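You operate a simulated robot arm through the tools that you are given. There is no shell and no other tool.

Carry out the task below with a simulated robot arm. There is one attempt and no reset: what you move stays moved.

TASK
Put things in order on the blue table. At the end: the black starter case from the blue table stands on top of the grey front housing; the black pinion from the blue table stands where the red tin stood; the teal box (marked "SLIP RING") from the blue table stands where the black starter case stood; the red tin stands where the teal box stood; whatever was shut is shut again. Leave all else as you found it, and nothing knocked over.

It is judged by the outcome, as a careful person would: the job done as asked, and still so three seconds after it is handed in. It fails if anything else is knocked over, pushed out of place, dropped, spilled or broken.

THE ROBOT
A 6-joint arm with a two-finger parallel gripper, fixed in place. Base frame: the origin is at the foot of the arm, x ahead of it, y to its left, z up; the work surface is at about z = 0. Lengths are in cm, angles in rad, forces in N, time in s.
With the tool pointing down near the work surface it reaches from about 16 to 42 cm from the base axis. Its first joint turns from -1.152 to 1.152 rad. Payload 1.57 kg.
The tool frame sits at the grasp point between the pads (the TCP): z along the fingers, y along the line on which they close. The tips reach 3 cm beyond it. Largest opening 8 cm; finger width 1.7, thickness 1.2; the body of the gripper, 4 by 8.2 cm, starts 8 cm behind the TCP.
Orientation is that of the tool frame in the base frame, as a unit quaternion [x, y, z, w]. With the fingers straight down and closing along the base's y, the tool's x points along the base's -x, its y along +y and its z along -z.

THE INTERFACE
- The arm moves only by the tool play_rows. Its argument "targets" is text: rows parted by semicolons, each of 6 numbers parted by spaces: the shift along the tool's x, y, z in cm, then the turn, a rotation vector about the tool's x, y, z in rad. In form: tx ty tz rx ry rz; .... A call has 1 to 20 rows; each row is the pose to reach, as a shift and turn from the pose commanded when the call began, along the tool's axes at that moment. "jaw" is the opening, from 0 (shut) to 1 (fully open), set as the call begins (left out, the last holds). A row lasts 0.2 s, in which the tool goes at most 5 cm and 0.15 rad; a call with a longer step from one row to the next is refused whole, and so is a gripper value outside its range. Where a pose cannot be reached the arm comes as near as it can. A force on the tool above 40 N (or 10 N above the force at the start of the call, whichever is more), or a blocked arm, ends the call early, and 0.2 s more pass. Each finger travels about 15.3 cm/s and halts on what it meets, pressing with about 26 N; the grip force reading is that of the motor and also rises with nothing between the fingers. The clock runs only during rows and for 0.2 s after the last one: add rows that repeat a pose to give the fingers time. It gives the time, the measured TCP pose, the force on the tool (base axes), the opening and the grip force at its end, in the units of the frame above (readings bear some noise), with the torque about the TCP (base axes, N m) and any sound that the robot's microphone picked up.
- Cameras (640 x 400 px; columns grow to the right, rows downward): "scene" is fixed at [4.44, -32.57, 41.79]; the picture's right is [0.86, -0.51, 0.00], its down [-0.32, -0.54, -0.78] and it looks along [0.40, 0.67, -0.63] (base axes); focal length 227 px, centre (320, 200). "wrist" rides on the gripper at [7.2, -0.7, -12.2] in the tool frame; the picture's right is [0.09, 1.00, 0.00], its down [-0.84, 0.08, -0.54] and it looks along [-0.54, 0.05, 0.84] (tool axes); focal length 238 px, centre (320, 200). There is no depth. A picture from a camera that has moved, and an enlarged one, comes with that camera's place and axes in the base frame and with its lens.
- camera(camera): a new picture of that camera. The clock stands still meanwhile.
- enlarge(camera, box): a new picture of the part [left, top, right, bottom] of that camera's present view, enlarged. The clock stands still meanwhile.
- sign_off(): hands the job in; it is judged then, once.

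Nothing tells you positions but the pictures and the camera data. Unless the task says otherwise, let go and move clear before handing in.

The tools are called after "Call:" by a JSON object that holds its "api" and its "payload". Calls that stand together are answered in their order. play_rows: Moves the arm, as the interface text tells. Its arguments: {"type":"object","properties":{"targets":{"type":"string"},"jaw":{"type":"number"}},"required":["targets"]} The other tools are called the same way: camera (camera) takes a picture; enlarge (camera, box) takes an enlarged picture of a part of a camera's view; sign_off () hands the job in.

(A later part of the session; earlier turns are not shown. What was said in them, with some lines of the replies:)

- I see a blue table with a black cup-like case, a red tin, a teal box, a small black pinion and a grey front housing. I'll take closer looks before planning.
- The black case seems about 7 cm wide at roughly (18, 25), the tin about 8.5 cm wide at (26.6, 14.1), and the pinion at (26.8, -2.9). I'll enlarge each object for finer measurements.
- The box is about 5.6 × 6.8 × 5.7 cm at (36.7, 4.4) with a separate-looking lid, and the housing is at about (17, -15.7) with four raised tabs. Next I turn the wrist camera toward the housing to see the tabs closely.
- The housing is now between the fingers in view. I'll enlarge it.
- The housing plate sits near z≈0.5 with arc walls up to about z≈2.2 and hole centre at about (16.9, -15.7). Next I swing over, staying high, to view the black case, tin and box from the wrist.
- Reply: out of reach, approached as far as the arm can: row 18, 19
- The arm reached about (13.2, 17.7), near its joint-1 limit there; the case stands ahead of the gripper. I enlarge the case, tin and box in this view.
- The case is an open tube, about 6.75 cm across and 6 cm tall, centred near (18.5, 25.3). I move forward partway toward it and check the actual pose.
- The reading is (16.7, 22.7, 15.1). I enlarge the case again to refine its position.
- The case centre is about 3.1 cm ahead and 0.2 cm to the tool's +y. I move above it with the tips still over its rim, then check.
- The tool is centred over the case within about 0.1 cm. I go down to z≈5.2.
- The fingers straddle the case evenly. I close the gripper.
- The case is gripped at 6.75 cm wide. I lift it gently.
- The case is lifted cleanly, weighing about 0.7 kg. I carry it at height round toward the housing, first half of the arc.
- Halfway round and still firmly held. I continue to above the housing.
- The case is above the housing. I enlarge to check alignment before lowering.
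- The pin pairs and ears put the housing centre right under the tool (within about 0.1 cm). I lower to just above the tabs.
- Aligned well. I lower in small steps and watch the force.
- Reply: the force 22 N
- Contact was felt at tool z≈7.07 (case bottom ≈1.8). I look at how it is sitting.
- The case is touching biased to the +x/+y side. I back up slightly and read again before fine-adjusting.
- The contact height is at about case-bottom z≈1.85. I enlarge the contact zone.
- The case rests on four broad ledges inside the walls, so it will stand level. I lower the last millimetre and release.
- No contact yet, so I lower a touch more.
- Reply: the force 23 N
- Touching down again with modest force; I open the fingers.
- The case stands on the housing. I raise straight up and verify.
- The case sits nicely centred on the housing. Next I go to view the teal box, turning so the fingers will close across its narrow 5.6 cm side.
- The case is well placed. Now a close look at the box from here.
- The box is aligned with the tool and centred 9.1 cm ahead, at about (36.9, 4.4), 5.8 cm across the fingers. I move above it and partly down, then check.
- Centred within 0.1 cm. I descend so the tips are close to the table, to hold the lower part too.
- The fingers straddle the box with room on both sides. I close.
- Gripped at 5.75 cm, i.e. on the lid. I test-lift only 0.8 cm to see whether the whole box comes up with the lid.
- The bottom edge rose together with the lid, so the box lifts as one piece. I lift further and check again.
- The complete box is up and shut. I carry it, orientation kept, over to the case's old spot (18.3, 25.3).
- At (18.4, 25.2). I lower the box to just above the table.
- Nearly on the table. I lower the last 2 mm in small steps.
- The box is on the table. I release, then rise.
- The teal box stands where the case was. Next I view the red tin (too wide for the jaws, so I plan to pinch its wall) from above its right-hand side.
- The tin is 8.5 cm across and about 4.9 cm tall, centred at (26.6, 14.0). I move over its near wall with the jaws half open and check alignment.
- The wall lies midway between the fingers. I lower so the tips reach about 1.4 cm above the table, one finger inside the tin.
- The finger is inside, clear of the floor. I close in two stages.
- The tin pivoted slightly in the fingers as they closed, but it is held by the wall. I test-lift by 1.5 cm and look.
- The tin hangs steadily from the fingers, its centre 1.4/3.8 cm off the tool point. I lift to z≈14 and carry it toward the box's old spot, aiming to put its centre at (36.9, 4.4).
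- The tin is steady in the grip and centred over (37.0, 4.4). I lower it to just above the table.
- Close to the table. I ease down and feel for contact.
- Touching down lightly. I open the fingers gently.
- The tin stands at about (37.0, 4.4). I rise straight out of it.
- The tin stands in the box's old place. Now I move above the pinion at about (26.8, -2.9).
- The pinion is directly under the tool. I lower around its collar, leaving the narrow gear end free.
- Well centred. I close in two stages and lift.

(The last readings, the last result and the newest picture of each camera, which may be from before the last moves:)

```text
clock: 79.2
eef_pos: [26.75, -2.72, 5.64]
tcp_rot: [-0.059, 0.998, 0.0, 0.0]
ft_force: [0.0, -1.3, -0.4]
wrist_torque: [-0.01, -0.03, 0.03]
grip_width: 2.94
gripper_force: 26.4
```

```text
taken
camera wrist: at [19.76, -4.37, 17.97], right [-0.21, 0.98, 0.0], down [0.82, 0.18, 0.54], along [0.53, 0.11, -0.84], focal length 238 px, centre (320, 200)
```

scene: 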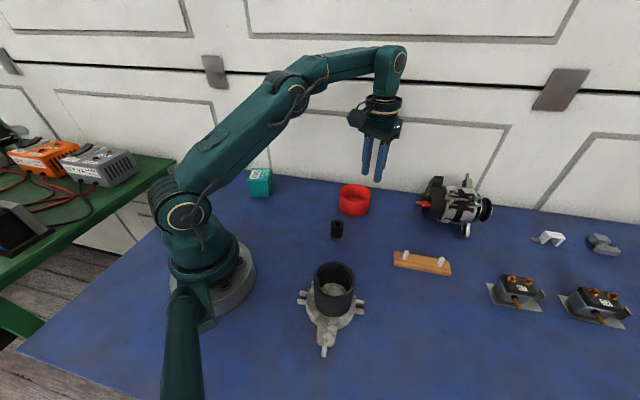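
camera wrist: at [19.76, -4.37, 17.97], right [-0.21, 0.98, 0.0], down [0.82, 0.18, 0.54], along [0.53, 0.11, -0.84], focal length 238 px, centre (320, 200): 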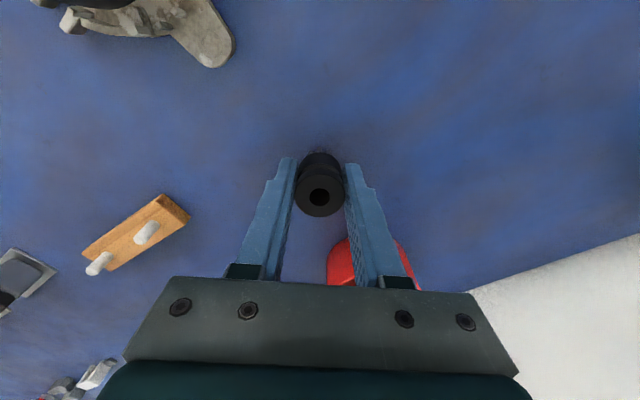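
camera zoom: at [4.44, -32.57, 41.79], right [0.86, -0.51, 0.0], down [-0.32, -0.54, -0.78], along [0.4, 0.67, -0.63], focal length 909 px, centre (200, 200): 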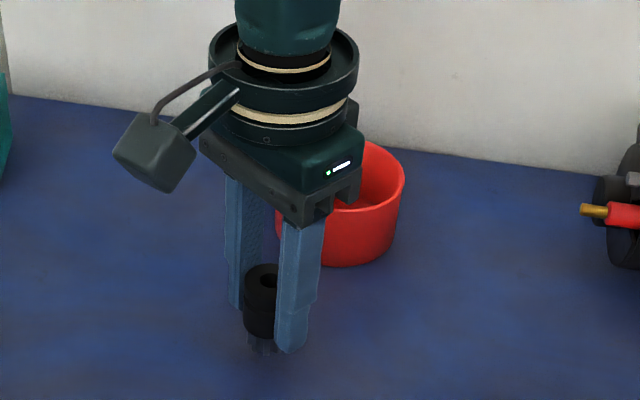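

The pinion is held upright. I lift it and carry it to where the tin stood, (26.6, 14.0).

Call:
{"api": "play_rows", "payload": {"targets": "0 0 -1 0 0 0; 0 0 -2.2 0 0 0; 0 0 -3.6 0 0 0; 0 0 -5 0 0 0; 0 0 -6.4 0 0 0; 0 0 -7.5 0 0 0; -0.15 1.39 -7.5 0 0 0; -0.31 2.78 -7.5 0 0 0; -0.46 4.18 -7.5 0 0 0; -0.61 5.57 -7.5 0 0 0; -0.77 6.96 -7.5 0 0 0; -0.92 8.35 -7.5 0 0 0; -1.07 9.74 -7.5 0 0 0; -1.23 11.13 -7.5 0 0 0; -1.38 12.53 -7.5 0 0 0; -1.53 13.92 -7.5 0 0 0; -1.69 15.31 -7.5 0 0 0; -1.84 16.7 -7.5 0 0 0; -1.84 16.7 -7.5 0 0 0"}}

Call:
{"api": "camera", "payload": {"camera": "scene"}}

Call:
{"api": "camera", "payload": {"camera": "wrist"}}

```text
clock: 83.2
eef_pos: [26.64, 14.03, 13.25]
tcp_rot: [-0.06, 0.998, 0.0, 0.0]
ft_force: [0.8, -0.3, -0.6]
wrist_torque: [0.01, 0.0, 0.01]
grip_width: 2.96
gripper_force: 25.8
```

```text
taken
```

scene: 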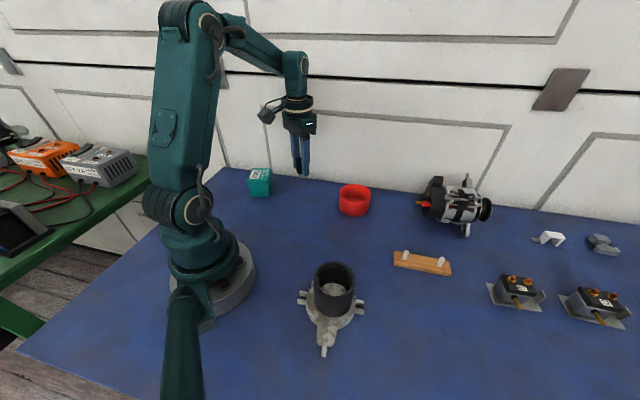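

```text
taken
camera wrist: at [19.6, 12.39, 25.41], right [-0.21, 0.98, 0.0], down [0.82, 0.18, 0.54], along [0.53, 0.11, -0.84], focal length 238 px, centre (320, 200)
```

wrist: 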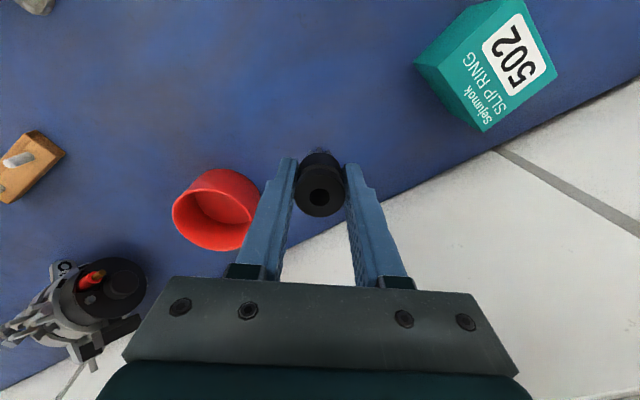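

At (26.6, 14.0). I lower the pinion to just above the table.

Call:
{"api": "play_rows", "payload": {"targets": "0 0 1.2 0 0 0; 0 0 2.4 0 0 0; 0 0 3.6 0 0 0; 0 0 4.8 0 0 0; 0 0 6 0 0 0; 0 0 7 0 0 0; 0 0 7.8 0 0 0; 0 0 8.3 0 0 0; 0 0 8.5 0 0 0; 0 0 8.5 0 0 0"}}

Call:
{"api": "play_rows", "payload": {"targets": "0 0 0.08 0 0 0; 0 0 0.15 0 0 0; 0 0 0.15 0 0 0"}}

```text
clock: 85.4
eef_pos: [26.49, 13.93, 4.72]
tcp_rot: [-0.059, 0.998, 0.0, -0.001]
ft_force: [-0.1, -0.4, -0.2]
wrist_torque: [0.0, -0.01, 0.03]
grip_width: 2.95
gripper_force: 27.0
```

```text
clock: 86.2
eef_pos: [26.66, 13.94, 4.5]
tcp_rot: [-0.059, 0.998, 0.001, 0.0]
ft_force: [0.5, 0.3, -1.7]
wrist_torque: [0.0, 0.03, -0.03]
grip_width: 2.95
gripper_force: 26.1
```

Call:
{"api": "play_rows", "payload": {"targets": "0 0 0.05 0 0 0; 0 0 0.05 0 0 0"}}

```text
clock: 86.8
eef_pos: [26.68, 13.97, 4.61]
tcp_rot: [-0.06, 0.998, 0.0, 0.001]
ft_force: [0.7, -0.1, -2.1]
wrist_torque: [0.04, -0.03, -0.02]
grip_width: 2.97
gripper_force: 26.3
```

Call:
{"api": "play_rows", "payload": {"targets": "0 0 0.04 0 0 0; 0 0 0.04 0 0 0"}}

```text
clock: 87.4
eef_pos: [26.6, 13.88, 4.48]
tcp_rot: [-0.059, 0.998, 0.0, 0.0]
ft_force: [-3.2, -1.1, 9.6]
wrist_torque: [-0.1, 0.04, -0.06]
grip_width: 2.94
gripper_force: 26.6
```

The pinion touches the table. I release in two stages and check it stands.

Call:
{"api": "play_rows", "payload": {"targets": "0 0 0 0 0 0; 0 0 0 0 0 0", "jaw": 0.45}}

Call:
{"api": "play_rows", "payload": {"targets": "0 0 0 0 0 0; 0 0 0 0 0 0", "jaw": 0.8}}

Call:
{"api": "camera", "payload": {"camera": "wrist"}}

Call:
{"api": "enlarge", "payload": {"camera": "scene", "box": [240, 110, 360, 220]}}

```text
clock: 88.0
eef_pos: [26.52, 14.03, 4.54]
tcp_rot: [-0.059, 0.998, 0.0, 0.0]
ft_force: [0.2, 0.1, 0.0]
wrist_torque: [-0.06, -0.01, -0.01]
grip_width: 3.61
gripper_force: 0.1
```

```text
clock: 88.6
eef_pos: [26.69, 13.91, 4.53]
tcp_rot: [-0.059, 0.998, 0.0, 0.0]
ft_force: [-0.4, -0.4, 0.6]
wrist_torque: [-0.03, -0.01, 0.03]
grip_width: 6.41
gripper_force: 0.0
```

```text
taken
camera wrist: at [19.61, 12.42, 16.72], right [-0.21, 0.98, 0.0], down [0.82, 0.18, 0.54], along [0.53, 0.11, -0.84], focal length 238 px, centre (320, 200)
```

wrist: 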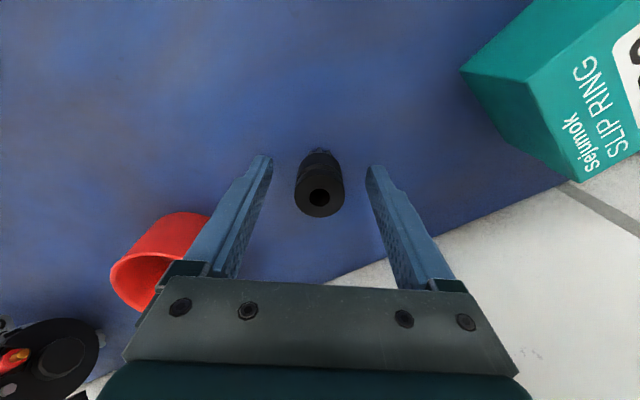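

```text
3.64 times, centred on (300, 165) of scene
camera zoom: at [4.44, -32.57, 41.79], right [0.86, -0.51, 0.0], down [-0.32, -0.54, -0.78], along [0.4, 0.67, -0.63], focal length 826 px, centre (393, 327)
```

zoom: 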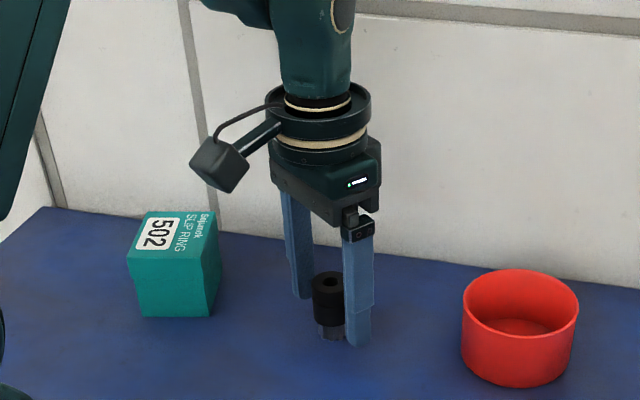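

The pinion stands free between the open fingers. I rise clear and check the whole scene.

Call:
{"api": "play_rows", "payload": {"targets": "0 0 -0.8 0 0 0; 0 0 -1.8 0 0 0; 0 0 -3 0 0 0; 0 0 -4.5 0 0 0; 0 0 -6 0 0 0; 0 0 -8 0 0 0; 0 0 -10 0 0 0; 0 0 -12 0 0 0; 0 0 -14 0 0 0; 0 0 -16 0 0 0; 0 0 -16 0 0 0"}}

Call:
{"api": "play_rows", "payload": {"targets": "0.5 -2 0 0 0 0; 1 -4 0 0 0 0; 1.5 -6 0 0 0 0; 2 -8 0 0 0 0; 2.5 -10 0 0 0 0; 3 -12 0 0 0 0; 3.5 -14 0 0 0 0; 4 -16 0 0 0 0; 4 -16 0 0 0 0"}}

Call:
{"api": "camera", "payload": {"camera": "scene"}}

Call:
{"api": "camera", "payload": {"camera": "wrist"}}

Call:
{"api": "enlarge", "payload": {"camera": "scene", "box": [230, 150, 400, 250]}}

Call:
{"api": "enlarge", "payload": {"camera": "scene", "box": [270, 240, 400, 370]}}

```text
clock: 91.0
eef_pos: [26.69, 13.94, 20.43]
tcp_rot: [-0.059, 0.998, 0.0, 0.0]
ft_force: [-0.5, 0.5, -0.1]
wrist_torque: [-0.02, 0.0, 0.01]
grip_width: 6.39
gripper_force: 0.0
```

```text
clock: 93.0
eef_pos: [24.55, -2.33, 20.49]
tcp_rot: [-0.059, 0.998, 0.0, 0.0]
ft_force: [1.2, 0.3, -0.9]
wrist_torque: [-0.03, 0.01, -0.02]
grip_width: 6.42
gripper_force: 0.0
```

```text
taken
```

scene: 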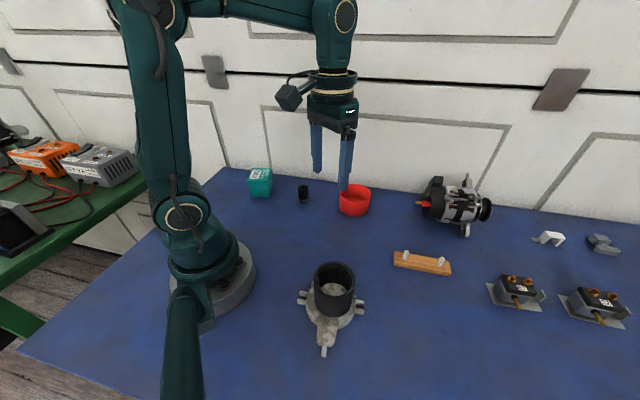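

```text
taken
camera wrist: at [17.59, -3.96, 32.72], right [-0.21, 0.98, 0.0], down [0.82, 0.18, 0.54], along [0.53, 0.11, -0.84], focal length 238 px, centre (320, 200)
```

wrist: 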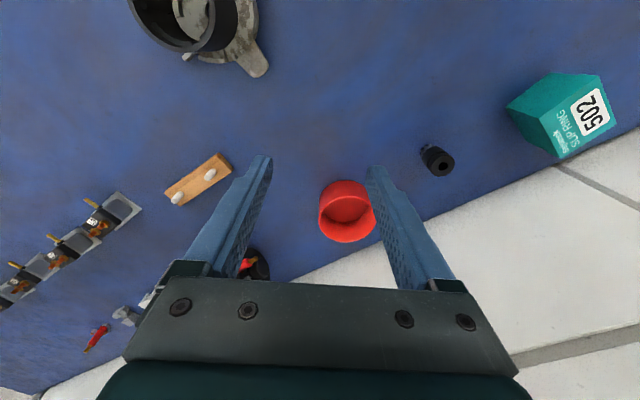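

```text
3.76 times, centred on (315, 200) of scene
camera zoom: at [4.44, -32.58, 41.79], right [0.86, -0.51, 0.0], down [-0.32, -0.54, -0.78], along [0.4, 0.67, -0.63], focal length 856 px, centre (339, 200)
```

zoom: 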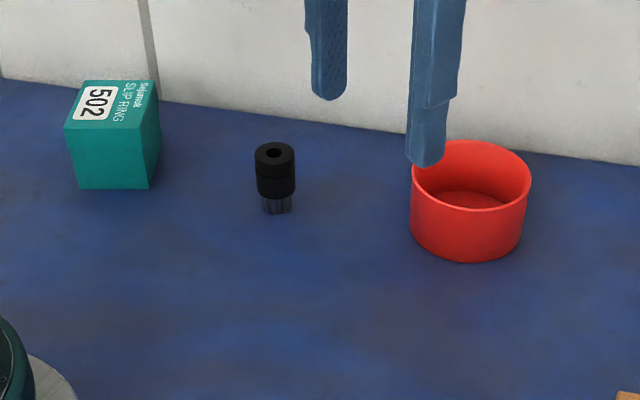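

```text
3.08 times, centred on (335, 305) of scene
camera zoom: at [4.44, -32.58, 41.79], right [0.86, -0.51, 0.0], down [-0.32, -0.54, -0.78], along [0.4, 0.67, -0.63], focal length 699 px, centre (274, -123)
```

zoom: 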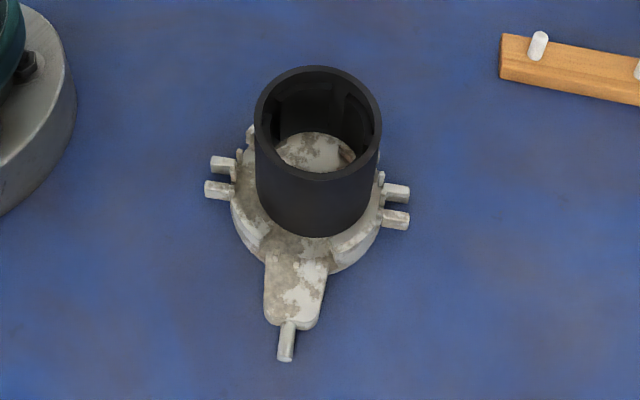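

Everything is in its new place: the case upright on the housing, the teal box (lid shut) where the case stood, the tin where the box stood and the pinion where the tin stood. The other things look untouched and the gripper is open and clear, so I hand the job in.

Call:
{"api": "sign_off", "payload": {}}

```text
The job is handed in.
```

All four items are in their new places on the blue table, and I've handed the job in. The last pictures showed everything upright and the rest of the table unmoved.

| Item | Now stands | Note |
|---|---|---|
| Black starter case | On top of the grey front housing | Upright and centred inside the housing's raised rim walls |
| Teal "SLIP RING" box | Where the starter case stood | Lid stayed shut the whole time; same facing as before |
| Red tin | Where the teal box stood | By camera estimates, about 0.2 to 0.6 cm off the box's old centre |
| Black pinion | Where the red tin stood | Upright, gear end down |

The tin was too wide for the jaws, so I carried it by its wall. It turned slightly in the fingers as they closed, but it was set down level. The gripper is open and clear of everything.
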